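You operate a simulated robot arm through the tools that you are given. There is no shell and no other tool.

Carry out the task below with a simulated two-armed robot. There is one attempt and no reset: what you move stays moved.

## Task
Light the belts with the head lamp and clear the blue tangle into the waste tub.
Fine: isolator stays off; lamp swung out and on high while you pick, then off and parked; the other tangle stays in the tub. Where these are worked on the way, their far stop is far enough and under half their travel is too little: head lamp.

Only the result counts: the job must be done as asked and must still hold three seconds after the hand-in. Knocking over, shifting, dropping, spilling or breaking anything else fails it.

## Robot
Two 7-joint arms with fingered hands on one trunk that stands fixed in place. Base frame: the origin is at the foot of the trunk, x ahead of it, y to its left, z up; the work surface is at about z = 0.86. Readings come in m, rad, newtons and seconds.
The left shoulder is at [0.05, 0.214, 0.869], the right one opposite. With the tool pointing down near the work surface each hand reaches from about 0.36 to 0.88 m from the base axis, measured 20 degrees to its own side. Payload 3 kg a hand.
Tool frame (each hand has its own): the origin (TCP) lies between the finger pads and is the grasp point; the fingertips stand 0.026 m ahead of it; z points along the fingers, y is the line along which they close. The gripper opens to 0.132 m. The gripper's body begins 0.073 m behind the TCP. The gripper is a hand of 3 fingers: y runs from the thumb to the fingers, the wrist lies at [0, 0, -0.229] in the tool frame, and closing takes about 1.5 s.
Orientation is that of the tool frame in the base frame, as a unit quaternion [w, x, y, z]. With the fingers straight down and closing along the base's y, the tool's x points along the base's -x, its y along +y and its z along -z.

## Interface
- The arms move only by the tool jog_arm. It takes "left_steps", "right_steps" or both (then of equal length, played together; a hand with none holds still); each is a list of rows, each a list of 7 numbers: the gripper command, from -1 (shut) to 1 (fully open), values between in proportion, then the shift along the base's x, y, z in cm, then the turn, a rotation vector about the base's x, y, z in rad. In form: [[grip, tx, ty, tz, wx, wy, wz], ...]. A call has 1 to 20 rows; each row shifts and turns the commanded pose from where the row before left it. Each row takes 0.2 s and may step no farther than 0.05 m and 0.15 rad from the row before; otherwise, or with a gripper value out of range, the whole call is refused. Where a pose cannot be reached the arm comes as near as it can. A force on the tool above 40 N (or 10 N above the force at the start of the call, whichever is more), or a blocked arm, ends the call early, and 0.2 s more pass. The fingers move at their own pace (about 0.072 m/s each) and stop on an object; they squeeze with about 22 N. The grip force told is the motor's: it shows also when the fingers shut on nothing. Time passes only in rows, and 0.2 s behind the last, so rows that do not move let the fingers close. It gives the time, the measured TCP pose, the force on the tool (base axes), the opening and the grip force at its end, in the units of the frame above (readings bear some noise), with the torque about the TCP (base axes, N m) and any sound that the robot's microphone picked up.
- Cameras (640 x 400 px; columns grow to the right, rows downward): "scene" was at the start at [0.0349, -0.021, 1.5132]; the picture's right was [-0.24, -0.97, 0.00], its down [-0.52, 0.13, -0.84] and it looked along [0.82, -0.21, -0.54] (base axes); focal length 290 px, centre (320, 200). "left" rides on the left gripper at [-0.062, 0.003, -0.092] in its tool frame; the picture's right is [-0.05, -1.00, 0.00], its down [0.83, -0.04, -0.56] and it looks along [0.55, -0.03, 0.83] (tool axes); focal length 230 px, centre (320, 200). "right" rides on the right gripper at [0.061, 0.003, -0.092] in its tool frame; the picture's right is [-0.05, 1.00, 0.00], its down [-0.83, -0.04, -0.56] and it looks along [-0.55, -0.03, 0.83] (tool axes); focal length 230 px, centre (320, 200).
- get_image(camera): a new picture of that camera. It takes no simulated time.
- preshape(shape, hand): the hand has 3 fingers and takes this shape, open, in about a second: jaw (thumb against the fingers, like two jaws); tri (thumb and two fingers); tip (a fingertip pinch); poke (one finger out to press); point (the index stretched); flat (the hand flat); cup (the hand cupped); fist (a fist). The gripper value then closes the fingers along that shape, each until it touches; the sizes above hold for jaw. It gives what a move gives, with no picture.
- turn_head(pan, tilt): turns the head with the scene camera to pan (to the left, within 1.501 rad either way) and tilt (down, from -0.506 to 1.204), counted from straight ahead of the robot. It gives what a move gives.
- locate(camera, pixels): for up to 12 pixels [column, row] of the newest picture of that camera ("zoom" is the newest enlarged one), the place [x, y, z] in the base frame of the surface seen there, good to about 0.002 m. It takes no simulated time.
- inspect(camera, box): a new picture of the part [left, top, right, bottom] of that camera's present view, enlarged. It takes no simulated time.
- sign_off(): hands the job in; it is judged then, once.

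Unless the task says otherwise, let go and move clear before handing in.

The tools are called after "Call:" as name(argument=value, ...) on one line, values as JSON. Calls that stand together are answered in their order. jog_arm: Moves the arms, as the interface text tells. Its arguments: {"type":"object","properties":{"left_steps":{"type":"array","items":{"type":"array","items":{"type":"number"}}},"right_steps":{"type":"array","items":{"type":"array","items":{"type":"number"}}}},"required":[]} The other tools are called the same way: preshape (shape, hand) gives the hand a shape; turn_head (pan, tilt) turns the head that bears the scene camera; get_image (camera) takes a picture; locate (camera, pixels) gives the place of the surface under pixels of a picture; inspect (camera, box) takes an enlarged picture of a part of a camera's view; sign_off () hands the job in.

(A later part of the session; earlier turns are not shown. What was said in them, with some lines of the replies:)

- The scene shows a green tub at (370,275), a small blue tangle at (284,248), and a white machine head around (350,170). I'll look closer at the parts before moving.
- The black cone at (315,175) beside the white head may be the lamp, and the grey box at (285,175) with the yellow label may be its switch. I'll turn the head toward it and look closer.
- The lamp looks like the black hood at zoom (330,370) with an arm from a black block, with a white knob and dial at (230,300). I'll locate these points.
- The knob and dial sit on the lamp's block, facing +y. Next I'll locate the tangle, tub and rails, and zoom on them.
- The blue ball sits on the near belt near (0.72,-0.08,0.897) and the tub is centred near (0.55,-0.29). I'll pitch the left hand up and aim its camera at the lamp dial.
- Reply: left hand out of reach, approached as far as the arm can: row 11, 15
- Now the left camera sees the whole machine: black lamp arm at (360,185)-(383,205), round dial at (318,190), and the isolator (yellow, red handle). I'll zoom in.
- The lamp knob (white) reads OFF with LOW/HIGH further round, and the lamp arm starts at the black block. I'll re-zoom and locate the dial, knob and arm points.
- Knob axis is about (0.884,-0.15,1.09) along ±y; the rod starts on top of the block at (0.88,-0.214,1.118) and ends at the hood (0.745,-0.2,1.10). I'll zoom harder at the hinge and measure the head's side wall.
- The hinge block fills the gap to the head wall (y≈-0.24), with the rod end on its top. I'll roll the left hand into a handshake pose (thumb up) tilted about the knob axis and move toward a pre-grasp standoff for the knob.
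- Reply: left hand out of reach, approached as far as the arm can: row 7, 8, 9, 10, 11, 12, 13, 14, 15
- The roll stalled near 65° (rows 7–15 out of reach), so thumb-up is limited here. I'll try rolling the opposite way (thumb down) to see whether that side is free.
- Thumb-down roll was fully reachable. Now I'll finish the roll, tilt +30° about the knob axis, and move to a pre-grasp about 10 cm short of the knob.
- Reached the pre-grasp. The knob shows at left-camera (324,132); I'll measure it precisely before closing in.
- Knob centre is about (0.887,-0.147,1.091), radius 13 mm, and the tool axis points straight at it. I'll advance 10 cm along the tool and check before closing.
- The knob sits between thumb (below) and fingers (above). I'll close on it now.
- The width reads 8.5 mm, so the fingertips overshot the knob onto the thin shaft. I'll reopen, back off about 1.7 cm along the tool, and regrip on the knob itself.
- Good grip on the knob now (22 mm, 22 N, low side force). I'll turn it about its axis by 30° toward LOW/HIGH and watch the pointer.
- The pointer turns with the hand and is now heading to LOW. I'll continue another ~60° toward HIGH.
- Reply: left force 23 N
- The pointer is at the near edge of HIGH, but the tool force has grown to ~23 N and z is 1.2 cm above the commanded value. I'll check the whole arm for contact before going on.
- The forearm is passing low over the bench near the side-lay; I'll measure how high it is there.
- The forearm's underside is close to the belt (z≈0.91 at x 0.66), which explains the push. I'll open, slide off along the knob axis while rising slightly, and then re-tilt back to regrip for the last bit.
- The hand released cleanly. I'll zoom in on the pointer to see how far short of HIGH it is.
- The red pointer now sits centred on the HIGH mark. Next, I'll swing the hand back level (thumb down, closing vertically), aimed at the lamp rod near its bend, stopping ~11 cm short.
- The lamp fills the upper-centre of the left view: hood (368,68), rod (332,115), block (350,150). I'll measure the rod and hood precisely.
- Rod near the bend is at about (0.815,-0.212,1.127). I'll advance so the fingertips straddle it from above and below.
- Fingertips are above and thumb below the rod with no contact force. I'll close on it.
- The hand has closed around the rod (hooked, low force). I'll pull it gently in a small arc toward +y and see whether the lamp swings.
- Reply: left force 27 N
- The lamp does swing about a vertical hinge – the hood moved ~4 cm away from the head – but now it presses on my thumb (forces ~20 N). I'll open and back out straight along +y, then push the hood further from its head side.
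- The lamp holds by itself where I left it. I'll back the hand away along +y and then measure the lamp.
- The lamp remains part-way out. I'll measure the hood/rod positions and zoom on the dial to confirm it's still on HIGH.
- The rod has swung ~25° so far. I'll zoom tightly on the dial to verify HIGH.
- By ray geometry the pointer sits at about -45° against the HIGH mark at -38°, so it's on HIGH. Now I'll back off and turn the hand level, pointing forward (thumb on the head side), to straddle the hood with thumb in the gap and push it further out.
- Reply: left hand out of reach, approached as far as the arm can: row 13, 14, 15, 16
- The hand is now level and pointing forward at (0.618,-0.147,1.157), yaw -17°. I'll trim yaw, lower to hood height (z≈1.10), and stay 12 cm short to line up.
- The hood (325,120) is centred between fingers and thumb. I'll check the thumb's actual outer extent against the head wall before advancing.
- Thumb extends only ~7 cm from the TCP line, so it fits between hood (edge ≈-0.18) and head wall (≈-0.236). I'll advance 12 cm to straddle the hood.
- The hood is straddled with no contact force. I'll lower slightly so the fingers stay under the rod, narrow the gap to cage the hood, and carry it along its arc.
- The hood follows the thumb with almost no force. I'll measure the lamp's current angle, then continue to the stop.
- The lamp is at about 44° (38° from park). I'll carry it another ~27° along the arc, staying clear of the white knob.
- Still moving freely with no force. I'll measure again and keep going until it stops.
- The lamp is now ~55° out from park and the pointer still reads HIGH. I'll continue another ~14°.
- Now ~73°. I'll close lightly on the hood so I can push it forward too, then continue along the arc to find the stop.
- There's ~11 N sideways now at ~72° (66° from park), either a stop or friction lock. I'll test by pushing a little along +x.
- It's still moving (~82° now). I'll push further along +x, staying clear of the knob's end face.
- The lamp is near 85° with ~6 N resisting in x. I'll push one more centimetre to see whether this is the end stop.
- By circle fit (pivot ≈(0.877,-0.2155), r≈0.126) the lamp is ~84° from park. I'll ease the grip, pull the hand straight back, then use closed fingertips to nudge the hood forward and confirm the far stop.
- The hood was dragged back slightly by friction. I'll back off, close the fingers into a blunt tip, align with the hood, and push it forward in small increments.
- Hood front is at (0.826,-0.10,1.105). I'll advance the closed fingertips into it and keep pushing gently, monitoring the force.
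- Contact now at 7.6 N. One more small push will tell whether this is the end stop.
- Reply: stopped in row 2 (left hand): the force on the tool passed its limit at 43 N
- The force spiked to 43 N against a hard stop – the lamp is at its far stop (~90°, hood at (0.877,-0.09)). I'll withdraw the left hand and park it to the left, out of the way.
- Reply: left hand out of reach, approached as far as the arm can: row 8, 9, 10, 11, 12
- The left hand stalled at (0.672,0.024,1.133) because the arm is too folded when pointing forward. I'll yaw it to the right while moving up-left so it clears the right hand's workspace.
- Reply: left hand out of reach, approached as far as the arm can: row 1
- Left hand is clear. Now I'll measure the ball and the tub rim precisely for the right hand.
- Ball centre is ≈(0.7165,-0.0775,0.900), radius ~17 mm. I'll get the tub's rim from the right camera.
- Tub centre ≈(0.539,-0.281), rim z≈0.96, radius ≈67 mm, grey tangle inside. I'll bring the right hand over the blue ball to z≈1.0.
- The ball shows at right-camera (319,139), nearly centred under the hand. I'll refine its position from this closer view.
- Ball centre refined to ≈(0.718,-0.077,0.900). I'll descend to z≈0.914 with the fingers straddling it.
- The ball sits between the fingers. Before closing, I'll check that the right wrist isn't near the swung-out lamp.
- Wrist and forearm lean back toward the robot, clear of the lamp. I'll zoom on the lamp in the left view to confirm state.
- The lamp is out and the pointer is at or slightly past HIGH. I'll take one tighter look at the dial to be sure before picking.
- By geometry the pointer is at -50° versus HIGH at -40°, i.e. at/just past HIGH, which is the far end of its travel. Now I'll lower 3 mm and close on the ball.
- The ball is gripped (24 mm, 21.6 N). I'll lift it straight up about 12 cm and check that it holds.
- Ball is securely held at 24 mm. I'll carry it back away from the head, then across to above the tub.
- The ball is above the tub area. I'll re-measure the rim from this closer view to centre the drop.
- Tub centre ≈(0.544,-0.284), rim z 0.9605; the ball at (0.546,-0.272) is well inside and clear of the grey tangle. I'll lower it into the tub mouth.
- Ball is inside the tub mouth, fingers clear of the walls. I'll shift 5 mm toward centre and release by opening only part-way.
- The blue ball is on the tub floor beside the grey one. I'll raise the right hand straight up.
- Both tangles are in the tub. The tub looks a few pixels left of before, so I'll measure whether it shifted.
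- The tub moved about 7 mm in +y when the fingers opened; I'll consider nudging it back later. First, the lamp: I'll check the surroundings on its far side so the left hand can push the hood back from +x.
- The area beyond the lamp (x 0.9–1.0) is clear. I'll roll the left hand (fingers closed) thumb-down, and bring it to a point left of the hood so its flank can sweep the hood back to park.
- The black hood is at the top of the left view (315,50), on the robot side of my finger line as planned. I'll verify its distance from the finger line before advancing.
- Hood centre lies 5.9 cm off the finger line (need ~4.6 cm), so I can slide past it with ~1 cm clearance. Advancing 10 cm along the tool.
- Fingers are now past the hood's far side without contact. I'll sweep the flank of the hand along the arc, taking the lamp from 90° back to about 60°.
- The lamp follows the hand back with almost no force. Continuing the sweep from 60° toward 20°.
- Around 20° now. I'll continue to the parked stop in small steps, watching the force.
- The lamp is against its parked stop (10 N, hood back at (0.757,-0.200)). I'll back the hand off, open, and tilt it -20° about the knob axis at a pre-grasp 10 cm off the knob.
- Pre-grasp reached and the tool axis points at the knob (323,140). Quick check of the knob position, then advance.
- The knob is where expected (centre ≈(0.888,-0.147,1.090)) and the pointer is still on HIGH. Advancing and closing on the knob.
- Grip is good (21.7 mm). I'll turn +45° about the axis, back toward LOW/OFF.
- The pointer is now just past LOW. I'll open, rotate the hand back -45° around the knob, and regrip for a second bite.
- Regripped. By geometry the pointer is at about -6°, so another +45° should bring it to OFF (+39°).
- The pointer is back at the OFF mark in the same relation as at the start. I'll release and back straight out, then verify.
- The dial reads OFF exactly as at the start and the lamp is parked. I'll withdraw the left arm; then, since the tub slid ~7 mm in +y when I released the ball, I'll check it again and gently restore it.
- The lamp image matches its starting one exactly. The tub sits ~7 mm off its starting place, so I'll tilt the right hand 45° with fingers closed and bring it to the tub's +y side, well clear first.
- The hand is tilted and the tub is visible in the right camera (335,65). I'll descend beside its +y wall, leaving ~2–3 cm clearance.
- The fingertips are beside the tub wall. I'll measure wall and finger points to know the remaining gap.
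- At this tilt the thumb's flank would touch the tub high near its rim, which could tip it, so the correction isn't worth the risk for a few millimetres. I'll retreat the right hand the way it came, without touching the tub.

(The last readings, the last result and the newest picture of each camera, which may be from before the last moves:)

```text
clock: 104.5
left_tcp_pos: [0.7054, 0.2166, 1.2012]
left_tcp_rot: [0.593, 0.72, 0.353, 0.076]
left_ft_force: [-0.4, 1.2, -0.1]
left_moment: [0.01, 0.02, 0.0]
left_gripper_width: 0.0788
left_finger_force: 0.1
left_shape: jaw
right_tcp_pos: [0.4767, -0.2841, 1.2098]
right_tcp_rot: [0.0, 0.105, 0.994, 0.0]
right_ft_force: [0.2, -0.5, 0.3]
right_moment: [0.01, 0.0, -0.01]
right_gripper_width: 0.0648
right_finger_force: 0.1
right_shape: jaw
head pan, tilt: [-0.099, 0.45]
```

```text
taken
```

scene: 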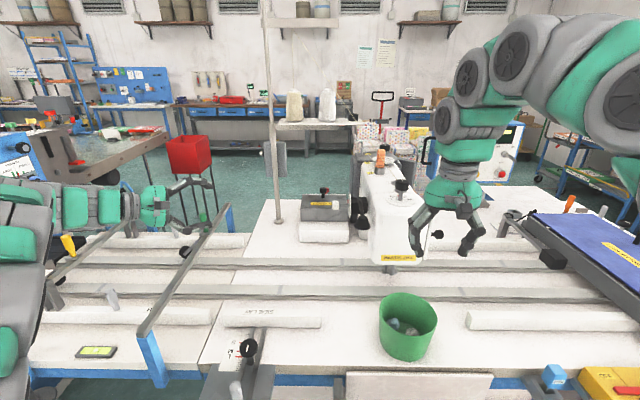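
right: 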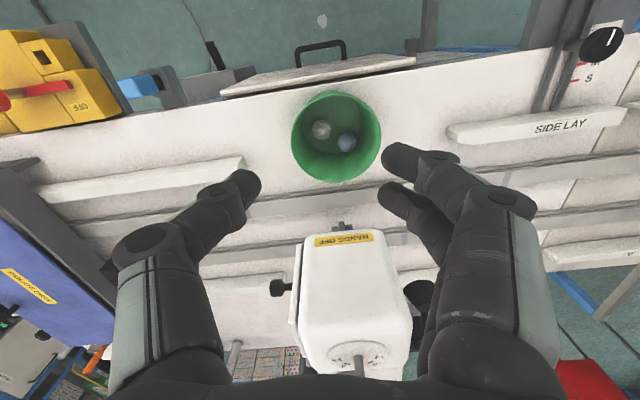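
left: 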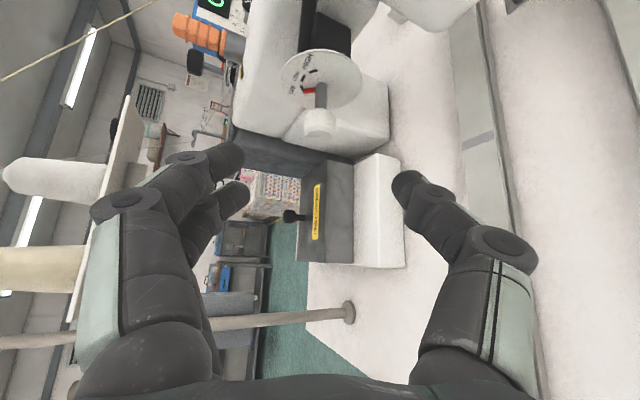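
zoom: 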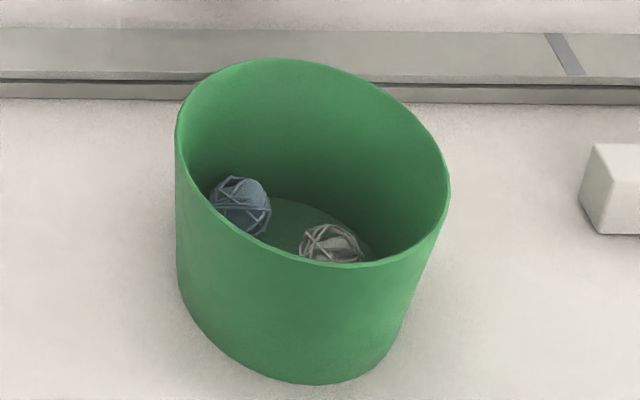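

Both tangles rest in the tub, undisturbed by the retreat. A last look at the dial, lamp and isolator before handing in.

Call:
get_image(camera="left")

Call:
inspect(camera="right", box=[0, 10, 200, 140])

Call:
inspect(camera="scene", box=[320, 180, 384, 220])

```text
taken
```

left: 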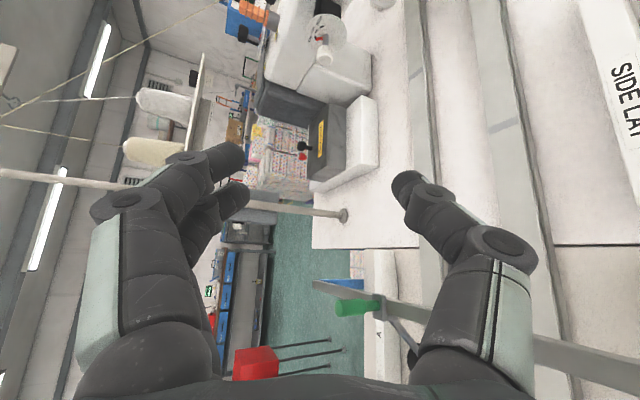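

```text
3.08 times, centred on (100, 75) of right
```

zoom: 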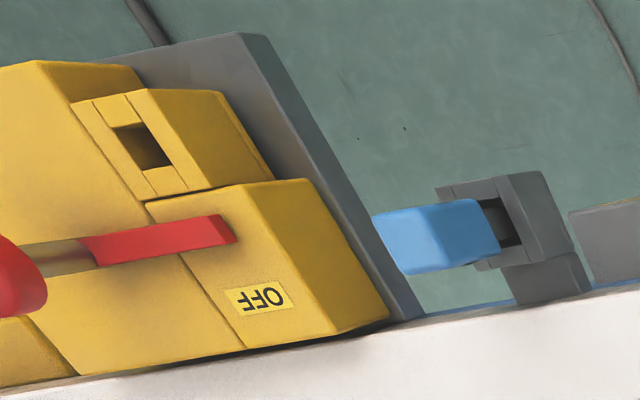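

```text
10.00 times, centred on (352, 200) of scene
```

zoom: 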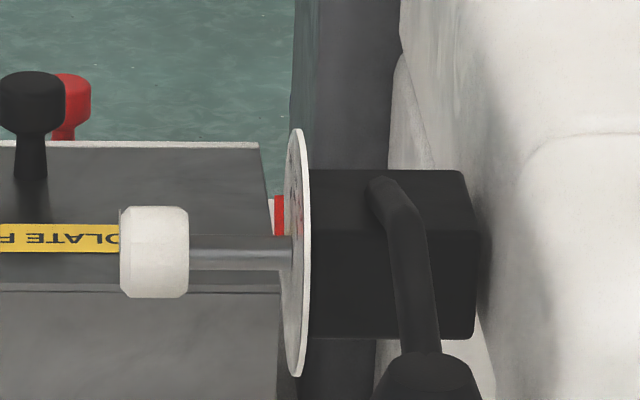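

The 10× view matches the starting picture: pointer on OFF, rod and hood in the same parked position. The isolator handle is still at OFF, both tangles are in the tub, and both hands are clear, so I'm handing in.

Call:
sign_off()

```text
The job is handed in.
```

The blue tangle is in the waste tub with the grey one. The head lamp is off and back in its parked position, and I never touched the isolator, which still reads OFF.

- **Lamp during the pick:** I turned the dial to HIGH, about 10° past the mark, and swung the lamp out to its far stop before lifting the tangle. No view showed light coming from the hood, so I judged "on high" from the dial pointer alone.
- **Lamp afterwards:** it is pushed back against its parked stop with the dial on OFF. The close-up matches the starting picture.
- **Tub moved slightly:** the tub slid about 7 mm when I opened the fingers to drop the tangle. I lined up to nudge it back but stopped, because the hand would have pushed near the rim and could have tipped it. Nothing else appeared to move.
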